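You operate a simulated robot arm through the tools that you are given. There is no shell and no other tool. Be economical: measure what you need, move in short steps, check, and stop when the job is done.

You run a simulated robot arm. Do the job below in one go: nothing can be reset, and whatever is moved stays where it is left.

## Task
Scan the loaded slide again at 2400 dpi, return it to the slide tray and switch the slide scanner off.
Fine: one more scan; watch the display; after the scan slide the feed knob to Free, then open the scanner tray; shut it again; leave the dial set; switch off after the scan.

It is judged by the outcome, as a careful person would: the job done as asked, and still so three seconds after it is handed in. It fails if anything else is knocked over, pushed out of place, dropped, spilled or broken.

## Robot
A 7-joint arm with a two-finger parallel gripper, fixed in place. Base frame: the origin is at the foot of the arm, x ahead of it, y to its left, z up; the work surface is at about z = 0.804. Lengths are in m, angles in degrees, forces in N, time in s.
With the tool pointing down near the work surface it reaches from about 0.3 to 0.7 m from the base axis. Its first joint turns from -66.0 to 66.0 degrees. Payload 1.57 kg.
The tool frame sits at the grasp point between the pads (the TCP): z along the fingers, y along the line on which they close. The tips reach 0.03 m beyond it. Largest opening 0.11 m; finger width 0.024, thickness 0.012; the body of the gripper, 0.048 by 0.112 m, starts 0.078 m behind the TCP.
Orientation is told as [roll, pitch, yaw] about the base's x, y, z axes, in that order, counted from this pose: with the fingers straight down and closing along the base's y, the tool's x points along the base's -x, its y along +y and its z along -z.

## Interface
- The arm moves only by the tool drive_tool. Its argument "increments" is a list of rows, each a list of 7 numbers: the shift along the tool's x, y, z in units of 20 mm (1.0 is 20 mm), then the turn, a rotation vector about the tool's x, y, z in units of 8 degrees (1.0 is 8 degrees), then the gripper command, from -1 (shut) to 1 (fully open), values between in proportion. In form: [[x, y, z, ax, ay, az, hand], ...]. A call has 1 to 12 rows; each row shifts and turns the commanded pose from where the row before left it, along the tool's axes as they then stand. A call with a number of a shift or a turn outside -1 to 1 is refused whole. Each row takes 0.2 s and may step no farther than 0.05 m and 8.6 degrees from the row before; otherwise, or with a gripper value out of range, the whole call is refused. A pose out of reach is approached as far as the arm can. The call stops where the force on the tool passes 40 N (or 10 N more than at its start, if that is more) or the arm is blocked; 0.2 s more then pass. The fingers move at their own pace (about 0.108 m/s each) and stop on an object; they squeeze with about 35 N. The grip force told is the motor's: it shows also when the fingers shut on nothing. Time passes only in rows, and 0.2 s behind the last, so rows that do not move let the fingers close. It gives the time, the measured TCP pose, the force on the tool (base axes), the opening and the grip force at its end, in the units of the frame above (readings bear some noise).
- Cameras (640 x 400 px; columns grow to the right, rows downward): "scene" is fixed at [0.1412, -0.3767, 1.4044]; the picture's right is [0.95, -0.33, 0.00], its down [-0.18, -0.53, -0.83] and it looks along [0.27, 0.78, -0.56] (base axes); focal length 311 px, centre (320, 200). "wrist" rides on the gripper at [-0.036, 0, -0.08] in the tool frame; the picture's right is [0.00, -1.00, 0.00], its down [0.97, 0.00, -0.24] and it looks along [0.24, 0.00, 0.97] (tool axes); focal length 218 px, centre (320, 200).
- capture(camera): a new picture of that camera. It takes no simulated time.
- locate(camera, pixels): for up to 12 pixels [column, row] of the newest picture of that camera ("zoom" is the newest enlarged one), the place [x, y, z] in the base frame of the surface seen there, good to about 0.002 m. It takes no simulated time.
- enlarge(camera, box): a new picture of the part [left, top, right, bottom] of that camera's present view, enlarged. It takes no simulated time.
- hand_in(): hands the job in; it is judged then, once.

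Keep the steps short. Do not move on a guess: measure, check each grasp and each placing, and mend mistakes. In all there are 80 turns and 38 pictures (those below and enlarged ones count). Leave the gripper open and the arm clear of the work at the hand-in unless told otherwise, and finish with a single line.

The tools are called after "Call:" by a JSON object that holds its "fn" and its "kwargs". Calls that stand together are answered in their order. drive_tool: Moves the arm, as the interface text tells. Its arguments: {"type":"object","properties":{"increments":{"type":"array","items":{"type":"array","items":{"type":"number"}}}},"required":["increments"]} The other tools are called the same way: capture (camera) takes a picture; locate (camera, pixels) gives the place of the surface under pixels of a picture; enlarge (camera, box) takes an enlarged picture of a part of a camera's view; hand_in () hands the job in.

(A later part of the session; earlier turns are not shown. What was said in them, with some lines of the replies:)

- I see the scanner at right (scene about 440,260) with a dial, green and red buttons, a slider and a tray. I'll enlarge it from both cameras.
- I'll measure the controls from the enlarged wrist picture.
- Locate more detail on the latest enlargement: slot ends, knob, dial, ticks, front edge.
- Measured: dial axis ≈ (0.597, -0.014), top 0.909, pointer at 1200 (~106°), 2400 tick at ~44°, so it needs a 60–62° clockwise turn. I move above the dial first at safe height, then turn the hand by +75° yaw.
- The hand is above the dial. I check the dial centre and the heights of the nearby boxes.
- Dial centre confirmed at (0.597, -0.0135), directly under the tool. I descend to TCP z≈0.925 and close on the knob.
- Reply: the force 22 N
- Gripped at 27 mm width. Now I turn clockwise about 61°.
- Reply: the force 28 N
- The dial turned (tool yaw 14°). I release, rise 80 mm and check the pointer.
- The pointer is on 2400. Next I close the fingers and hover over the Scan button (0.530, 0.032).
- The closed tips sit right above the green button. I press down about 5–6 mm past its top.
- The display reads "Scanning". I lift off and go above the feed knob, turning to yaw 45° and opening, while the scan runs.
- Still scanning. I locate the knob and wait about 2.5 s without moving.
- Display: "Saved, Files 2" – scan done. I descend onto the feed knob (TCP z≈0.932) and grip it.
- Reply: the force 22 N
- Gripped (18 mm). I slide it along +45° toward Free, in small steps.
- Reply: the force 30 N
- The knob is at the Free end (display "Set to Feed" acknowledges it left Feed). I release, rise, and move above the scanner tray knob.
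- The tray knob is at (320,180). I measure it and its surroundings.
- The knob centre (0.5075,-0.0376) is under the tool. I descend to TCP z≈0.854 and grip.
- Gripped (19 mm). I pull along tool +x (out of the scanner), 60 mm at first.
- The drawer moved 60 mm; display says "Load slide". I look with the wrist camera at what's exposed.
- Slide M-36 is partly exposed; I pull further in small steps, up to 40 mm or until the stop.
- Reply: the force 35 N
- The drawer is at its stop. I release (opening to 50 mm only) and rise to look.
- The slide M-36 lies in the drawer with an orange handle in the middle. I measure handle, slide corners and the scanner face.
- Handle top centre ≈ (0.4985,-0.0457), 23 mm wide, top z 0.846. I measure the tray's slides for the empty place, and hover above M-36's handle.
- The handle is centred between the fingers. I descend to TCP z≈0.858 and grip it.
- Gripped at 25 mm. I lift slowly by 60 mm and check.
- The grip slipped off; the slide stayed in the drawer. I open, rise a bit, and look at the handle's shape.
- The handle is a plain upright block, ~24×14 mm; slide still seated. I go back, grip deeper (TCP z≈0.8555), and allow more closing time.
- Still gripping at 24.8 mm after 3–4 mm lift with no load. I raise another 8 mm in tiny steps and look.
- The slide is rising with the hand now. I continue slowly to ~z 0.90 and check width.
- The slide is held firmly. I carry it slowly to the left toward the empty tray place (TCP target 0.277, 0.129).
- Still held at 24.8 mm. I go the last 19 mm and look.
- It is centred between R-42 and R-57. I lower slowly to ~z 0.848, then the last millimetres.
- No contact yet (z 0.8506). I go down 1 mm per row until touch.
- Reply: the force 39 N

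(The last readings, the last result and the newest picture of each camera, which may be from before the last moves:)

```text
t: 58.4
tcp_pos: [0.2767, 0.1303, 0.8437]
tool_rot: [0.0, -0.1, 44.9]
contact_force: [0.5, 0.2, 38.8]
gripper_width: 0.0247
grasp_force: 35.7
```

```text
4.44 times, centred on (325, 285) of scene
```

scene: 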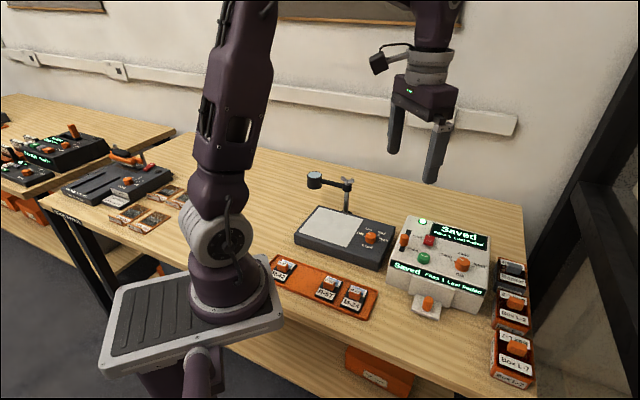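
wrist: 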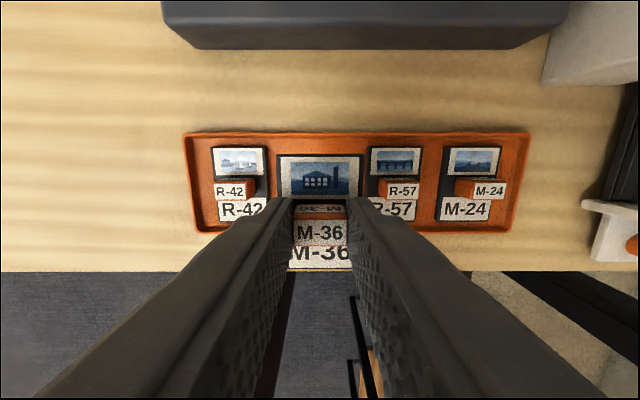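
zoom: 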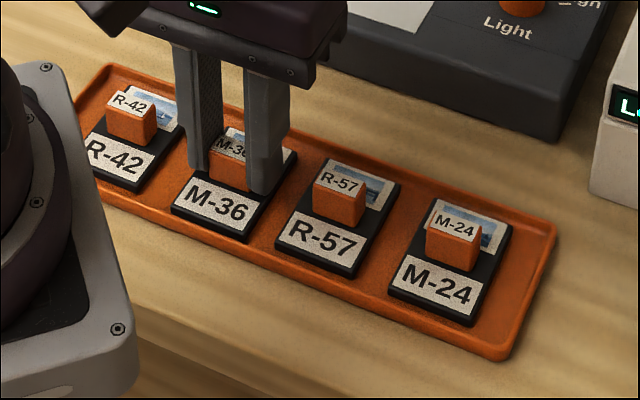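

Slide is seated level in the empty place (firm contact). I ease off, release, and rise straight up.

Call:
{"fn": "drive_tool", "kwargs": {"increments": [[0, 0, -0.05, 0, 0, 0, -1], [0, 0, 0, 0, 0, 0, -0.1], [0, 0, 0, 0, 0, 0, -0.1], [0, 0, -0.3, 0, 0, 0, -0.1], [0, 0, -0.5, 0, 0, 0, -0.1], [0, 0, -0.9, 0, 0, 0, -0.1], [0, 0, -0.9, 0, 0, 0, -0.1], [0, 0, -0.9, 0, 0, 0, -0.1], [0, 0, -0.9, 0, 0, 0, -0.1], [0, 0, -0.9, 0, 0, 0, -0.1], [0, 0, -0.5, 0, 0, 0, -0.1]]}}

Call:
{"fn": "capture", "kwargs": {"camera": "wrist"}}

Call:
{"fn": "drive_tool", "kwargs": {"increments": [[0, -0.9, 0, 0, 0, 0, -0.1], [0, -0.95, 0, 0, 0, 0, -0.1], [0, -0.95, 0, 0, 0, 0, -0.1], [0, -0.95, 0, 0, 0, 0, -0.1], [0, -0.95, 0, 0, 0, 0, -0.1], [0, -0.95, 0, 0, 0, 0, -0.1], [0.2, -0.95, 0, 0, 0, 0, -0.1], [0.4, -0.95, 0, 0, 0, 0, -0.1], [0.4, -0.95, 0, 0, 0, 0, -0.1], [0.4, -0.95, 0, 0, 0, 0, -0.1], [0.4, -0.95, 0, 0, 0, 0, -0.1], [0.4, -0.95, 0, 0, 0, 0, -0.1]]}}

Call:
{"fn": "drive_tool", "kwargs": {"increments": [[0.13, -0.95, 0, 0, 0, 0, -0.1], [0, -0.95, 0, 0, 0, 0, -0.1], [0, -0.85, 0, 0, 0, 0, -0.1], [0, 0, 0, 0, 0, 0, -0.1]]}}

Call:
{"fn": "capture", "kwargs": {"camera": "wrist"}}

```text
t: 60.8
tcp_pos: [0.2776, 0.1309, 0.9602]
tool_rot: [0.0, 0.0, 44.9]
contact_force: [0.6, -1.2, -0.6]
gripper_width: 0.0494
grasp_force: 0.1
```

```text
6 pictures are left
```

wrist: 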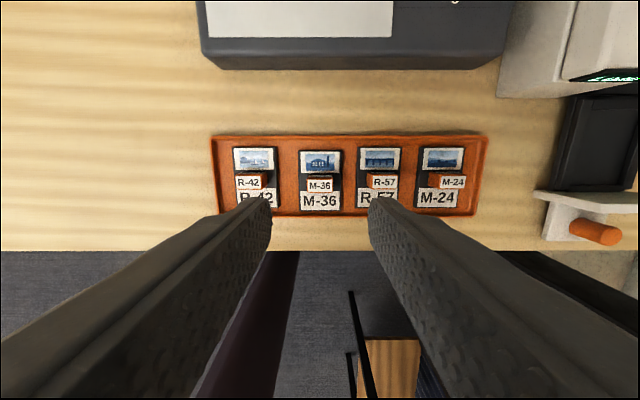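

```text
t: 63.4
tcp_pos: [0.4056, -0.0628, 0.9608]
tool_rot: [0.0, 0.0, 45.0]
contact_force: [1.3, -0.2, 0.0]
gripper_width: 0.0494
grasp_force: 0.1
```

```text
t: 64.4
tcp_pos: [0.4418, -0.1011, 0.9612]
tool_rot: [0.0, -0.1, 45.0]
contact_force: [-0.6, -1.2, -0.2]
gripper_width: 0.0492
grasp_force: 0.0
```

```text
5 pictures are left
```

wrist: 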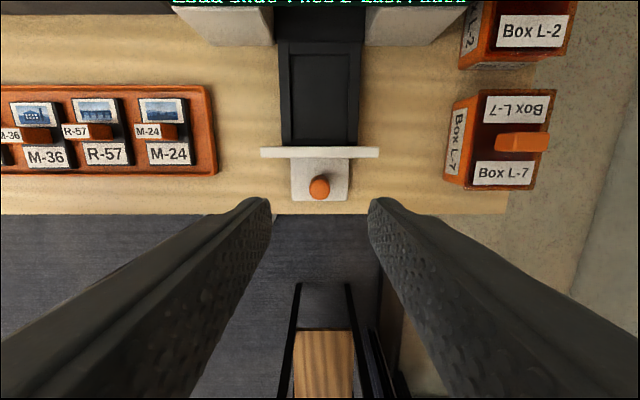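

The slide sits in the tray, aligned; the drawer is empty and open. I measure the drawer knob at (320,187).

Call:
{"fn": "locate", "kwargs": {"camera": "wrist", "pixels": [[320, 181], [320, 194], [313, 187], [327, 187]]}}

```text
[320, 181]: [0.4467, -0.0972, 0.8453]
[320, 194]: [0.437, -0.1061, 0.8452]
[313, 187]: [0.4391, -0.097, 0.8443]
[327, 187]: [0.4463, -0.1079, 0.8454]
```

Knob centre (0.4425,-0.102), under the tool. I descend, grip, then push the drawer in.

Call:
{"fn": "drive_tool", "kwargs": {"increments": [[0, 0, 0.9, 0, 0, 0, -0.1], [0, 0, 0.9, 0, 0, 0, -0.1], [0, 0, 0.9, 0, 0, 0, -0.1], [0, 0, 0.9, 0, 0, 0, -0.1], [0, 0, 0.9, 0, 0, 0, -0.1], [0, 0, 0.85, 0, 0, 0, -0.1], [0, 0, 0, 0, 0, 0, -0.1], [0, 0, 0, 0, 0, 0, -1], [0, 0, 0, 0, 0, 0, -1], [0, 0, 0, 0, 0, 0, -1]]}}

Call:
{"fn": "drive_tool", "kwargs": {"increments": [[-0.3, 0, 0, 0, 0, 0, -1], [-0.45, 0, 0, 0, 0, 0, -1], [-0.45, 0, 0, 0, 0, 0, -1], [-0.45, 0, 0, 0, 0, 0, -1], [-0.45, 0, 0, 0, 0, 0, -1], [-0.45, 0, 0, 0, 0, 0, -1], [-0.45, 0, 0, 0, 0, 0, -1], [-0.45, 0, 0, 0, 0, 0, -1], [-0.45, 0, 0, 0, 0, 0, -1], [-0.3, 0, 0, 0, 0, 0, -1], [-0.2, 0, 0, 0, 0, 0, -1], [0, 0, 0, 0, 0, 0, -1]]}}

```text
t: 66.6
tcp_pos: [0.4417, -0.1006, 0.852]
tool_rot: [0.0, -0.1, 44.9]
contact_force: [-0.1, 0.1, -6.6]
gripper_width: 0.0189
grasp_force: 32.8
```

```text
t: 69.2
tcp_pos: [0.5052, -0.0399, 0.8533]
tool_rot: [0.0, 0.0, 45.0]
contact_force: [-3.2, 4.5, -7.7]
gripper_width: 0.0189
grasp_force: 33.1
```

Nearly closed. I press 1 mm per row until it meets its stop.

Call:
{"fn": "drive_tool", "kwargs": {"increments": [[-0.06, 0, 0, 0, 0, 0, -1], [-0.06, 0, 0, 0, 0, 0, -1], [-0.06, 0, 0, 0, 0, 0, -1], [0, 0, 0, 0, 0, 0, -1]]}}

```text
t: 70.2
tcp_pos: [0.507, -0.0376, 0.854]
tool_rot: [0.1, 0.0, 45.0]
contact_force: [-2.6, 3.2, -5.9]
gripper_width: 0.0188
grasp_force: 32.8
```

Call:
{"fn": "drive_tool", "kwargs": {"increments": [[-0.06, 0, 0, 0, 0, 0, -1], [-0.06, 0, 0, 0, 0, 0, -1], [-0.06, 0, 0, 0, 0, 0, -1], [0, 0, 0, 0, 0, 0, -1]]}}

```text
t: 71.2
tcp_pos: [0.5065, -0.0363, 0.8534]
tool_rot: [0.1, 0.3, 44.8]
contact_force: [-19.1, -15.0, 7.0]
gripper_width: 0.0187
grasp_force: 33.0
```

Closed against its stop. I ease off, release, rise, then hover with closed fingers over the Off end of the red rocker (0.5635,0.0655).

Call:
{"fn": "drive_tool", "kwargs": {"increments": [[0.12, 0, 0, 0, 0, 0, -1], [0, 0, 0, 0, 0, 0, -0.1], [0, 0, 0, 0, 0, 0, -0.1], [0, 0, -0.9, 0, 0, 0, -0.1], [0, 0, -0.9, 0, 0, 0, -0.1], [0, 0, -0.9, 0, 0, 0, -0.1], [0, 0, -0.9, 0, 0, 0, -0.1], [0, 0, -0.9, 0, 0, 0, -0.1], [0, 0, -0.9, 0, 0, 0, -0.1], [0, 0, 0, 0, 0, 0, -1], [0, 0, 0, 0, 0, 0, -1]]}}

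Call:
{"fn": "drive_tool", "kwargs": {"increments": [[-0.82, 0.226, 0, 0, 0, 0, -1], [-0.82, 0.226, 0, 0, 0, 0, -1], [-0.82, 0.226, 0, 0, 0, 0, -1], [-0.82, 0.226, 0, 0, 0, 0, -1], [-0.82, 0.226, 0, 0, 0, 0, -1], [-0.82, 0.226, 0, 0, 0, 0, -1], [-0.81, 0.226, 0, 0, 0, 0, -1], [0, 0, 0, 0, 0, 0, -1]]}}

Call:
{"fn": "capture", "kwargs": {"camera": "wrist"}}

```text
t: 73.6
tcp_pos: [0.5076, -0.0365, 0.961]
tool_rot: [0.0, 0.0, 44.8]
contact_force: [-0.5, -1.2, 0.3]
gripper_width: 0.0001
grasp_force: 21.0
```

```text
t: 75.4
tcp_pos: [0.5661, 0.0674, 0.9621]
tool_rot: [0.1, 0.0, 44.9]
contact_force: [0.4, 0.2, 0.7]
gripper_width: 0.0003
grasp_force: 21.4
```

```text
4 pictures are left
```

wrist: 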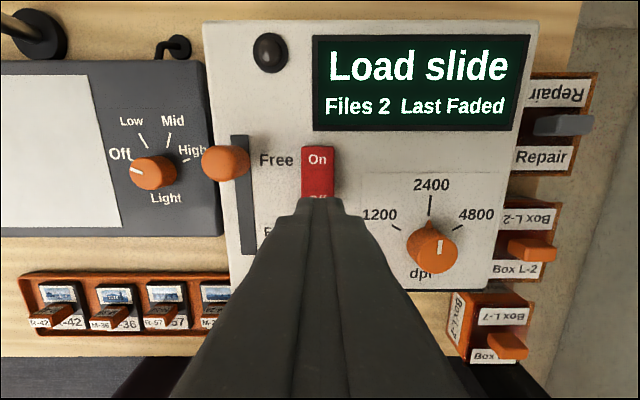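

Tips are over the Off end. I shift 3 mm further to the end and press down in 2 mm steps.

Call:
{"fn": "drive_tool", "kwargs": {"increments": [[0.17, 0, 0.5, 0, 0, 0, -1], [0, 0, 0.5, 0, 0, 0, -1], [0, 0, 0.2, 0, 0, 0, -1], [0, 0, 0.1, 0, 0, 0, -1], [0, 0, 0.1, 0, 0, 0, -1], [0, 0, 0.1, 0, 0, 0, -1], [0, 0, 0.1, 0, 0, 0, -1], [0, 0, 0.1, 0, 0, 0, -1], [0, 0, 0, 0, 0, 0, -1]]}}

Call:
{"fn": "enlarge", "kwargs": {"camera": "scene", "box": [370, 200, 540, 340]}}

```text
t: 77.2
tcp_pos: [0.5655, 0.0637, 0.9305]
tool_rot: [-0.2, -0.3, 44.9]
contact_force: [-6.4, 0.1, 10.4]
gripper_width: 0.0
grasp_force: 20.9
stopped in row 9: the force on the tool passed its limit (the readings are from after the stop); the commanded pose is now the measured one
```

```text
2.86 times, centred on (455, 270) of scene
```

zoom: 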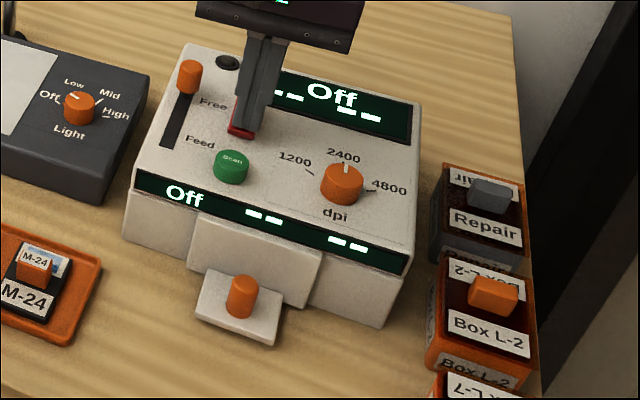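

The display reads "Off". I lift well clear, then open the gripper and back away.

Call:
{"fn": "drive_tool", "kwargs": {"increments": [[0, 0, -0.5, 0, 0, 0, -1], [0, 0, -0.9, 0, 0, 0, -1], [0, 0, -0.9, 0, 0, 0, -1], [0, 0, -0.9, 0, 0, 0, -1], [0, 0, -0.9, 0, 0, 0, 0], [0, 0, -0.9, 0, 0, 0, 1], [0, 0, -0.9, 0, 0, 0, 1], [0, 0, -0.9, 0, 0, 0, 1], [0, 0, -0.9, 0, 0, 0, 1], [0, 0, -0.9, 0, 0, 0, 1], [0, 0, 0, 0, 0, 0, 1]]}}

Call:
{"fn": "capture", "kwargs": {"camera": "wrist"}}

Call:
{"fn": "capture", "kwargs": {"camera": "scene"}}

```text
t: 79.7
tcp_pos: [0.5647, 0.0649, 1.1019]
tool_rot: [-0.2, -0.1, 44.9]
contact_force: [0.1, 0.0, 0.7]
gripper_width: 0.11
grasp_force: 0.1
```

```text
2 pictures are left
```

wrist: 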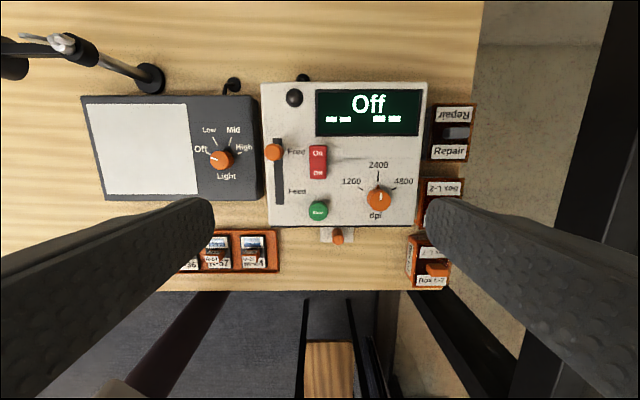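

```text
1 pictures are left
```

scene: 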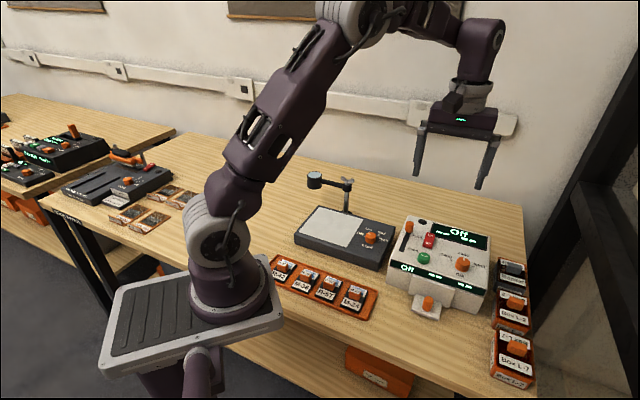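

Scanner is off, the dial is at 2400, its tray is shut, M-36 is in the slide tray, and the arm is clear and open. I hand in.

Call:
{"fn": "hand_in", "kwargs": {}}

```text
The job is handed in.
```

Slide M-36 was scanned once more at 2400 dpi ("Saved", Files 2) and returned to the slide tray; the scanner tray is shut, the dial is still at 2400, the feed knob is at Free, and the scanner is off.
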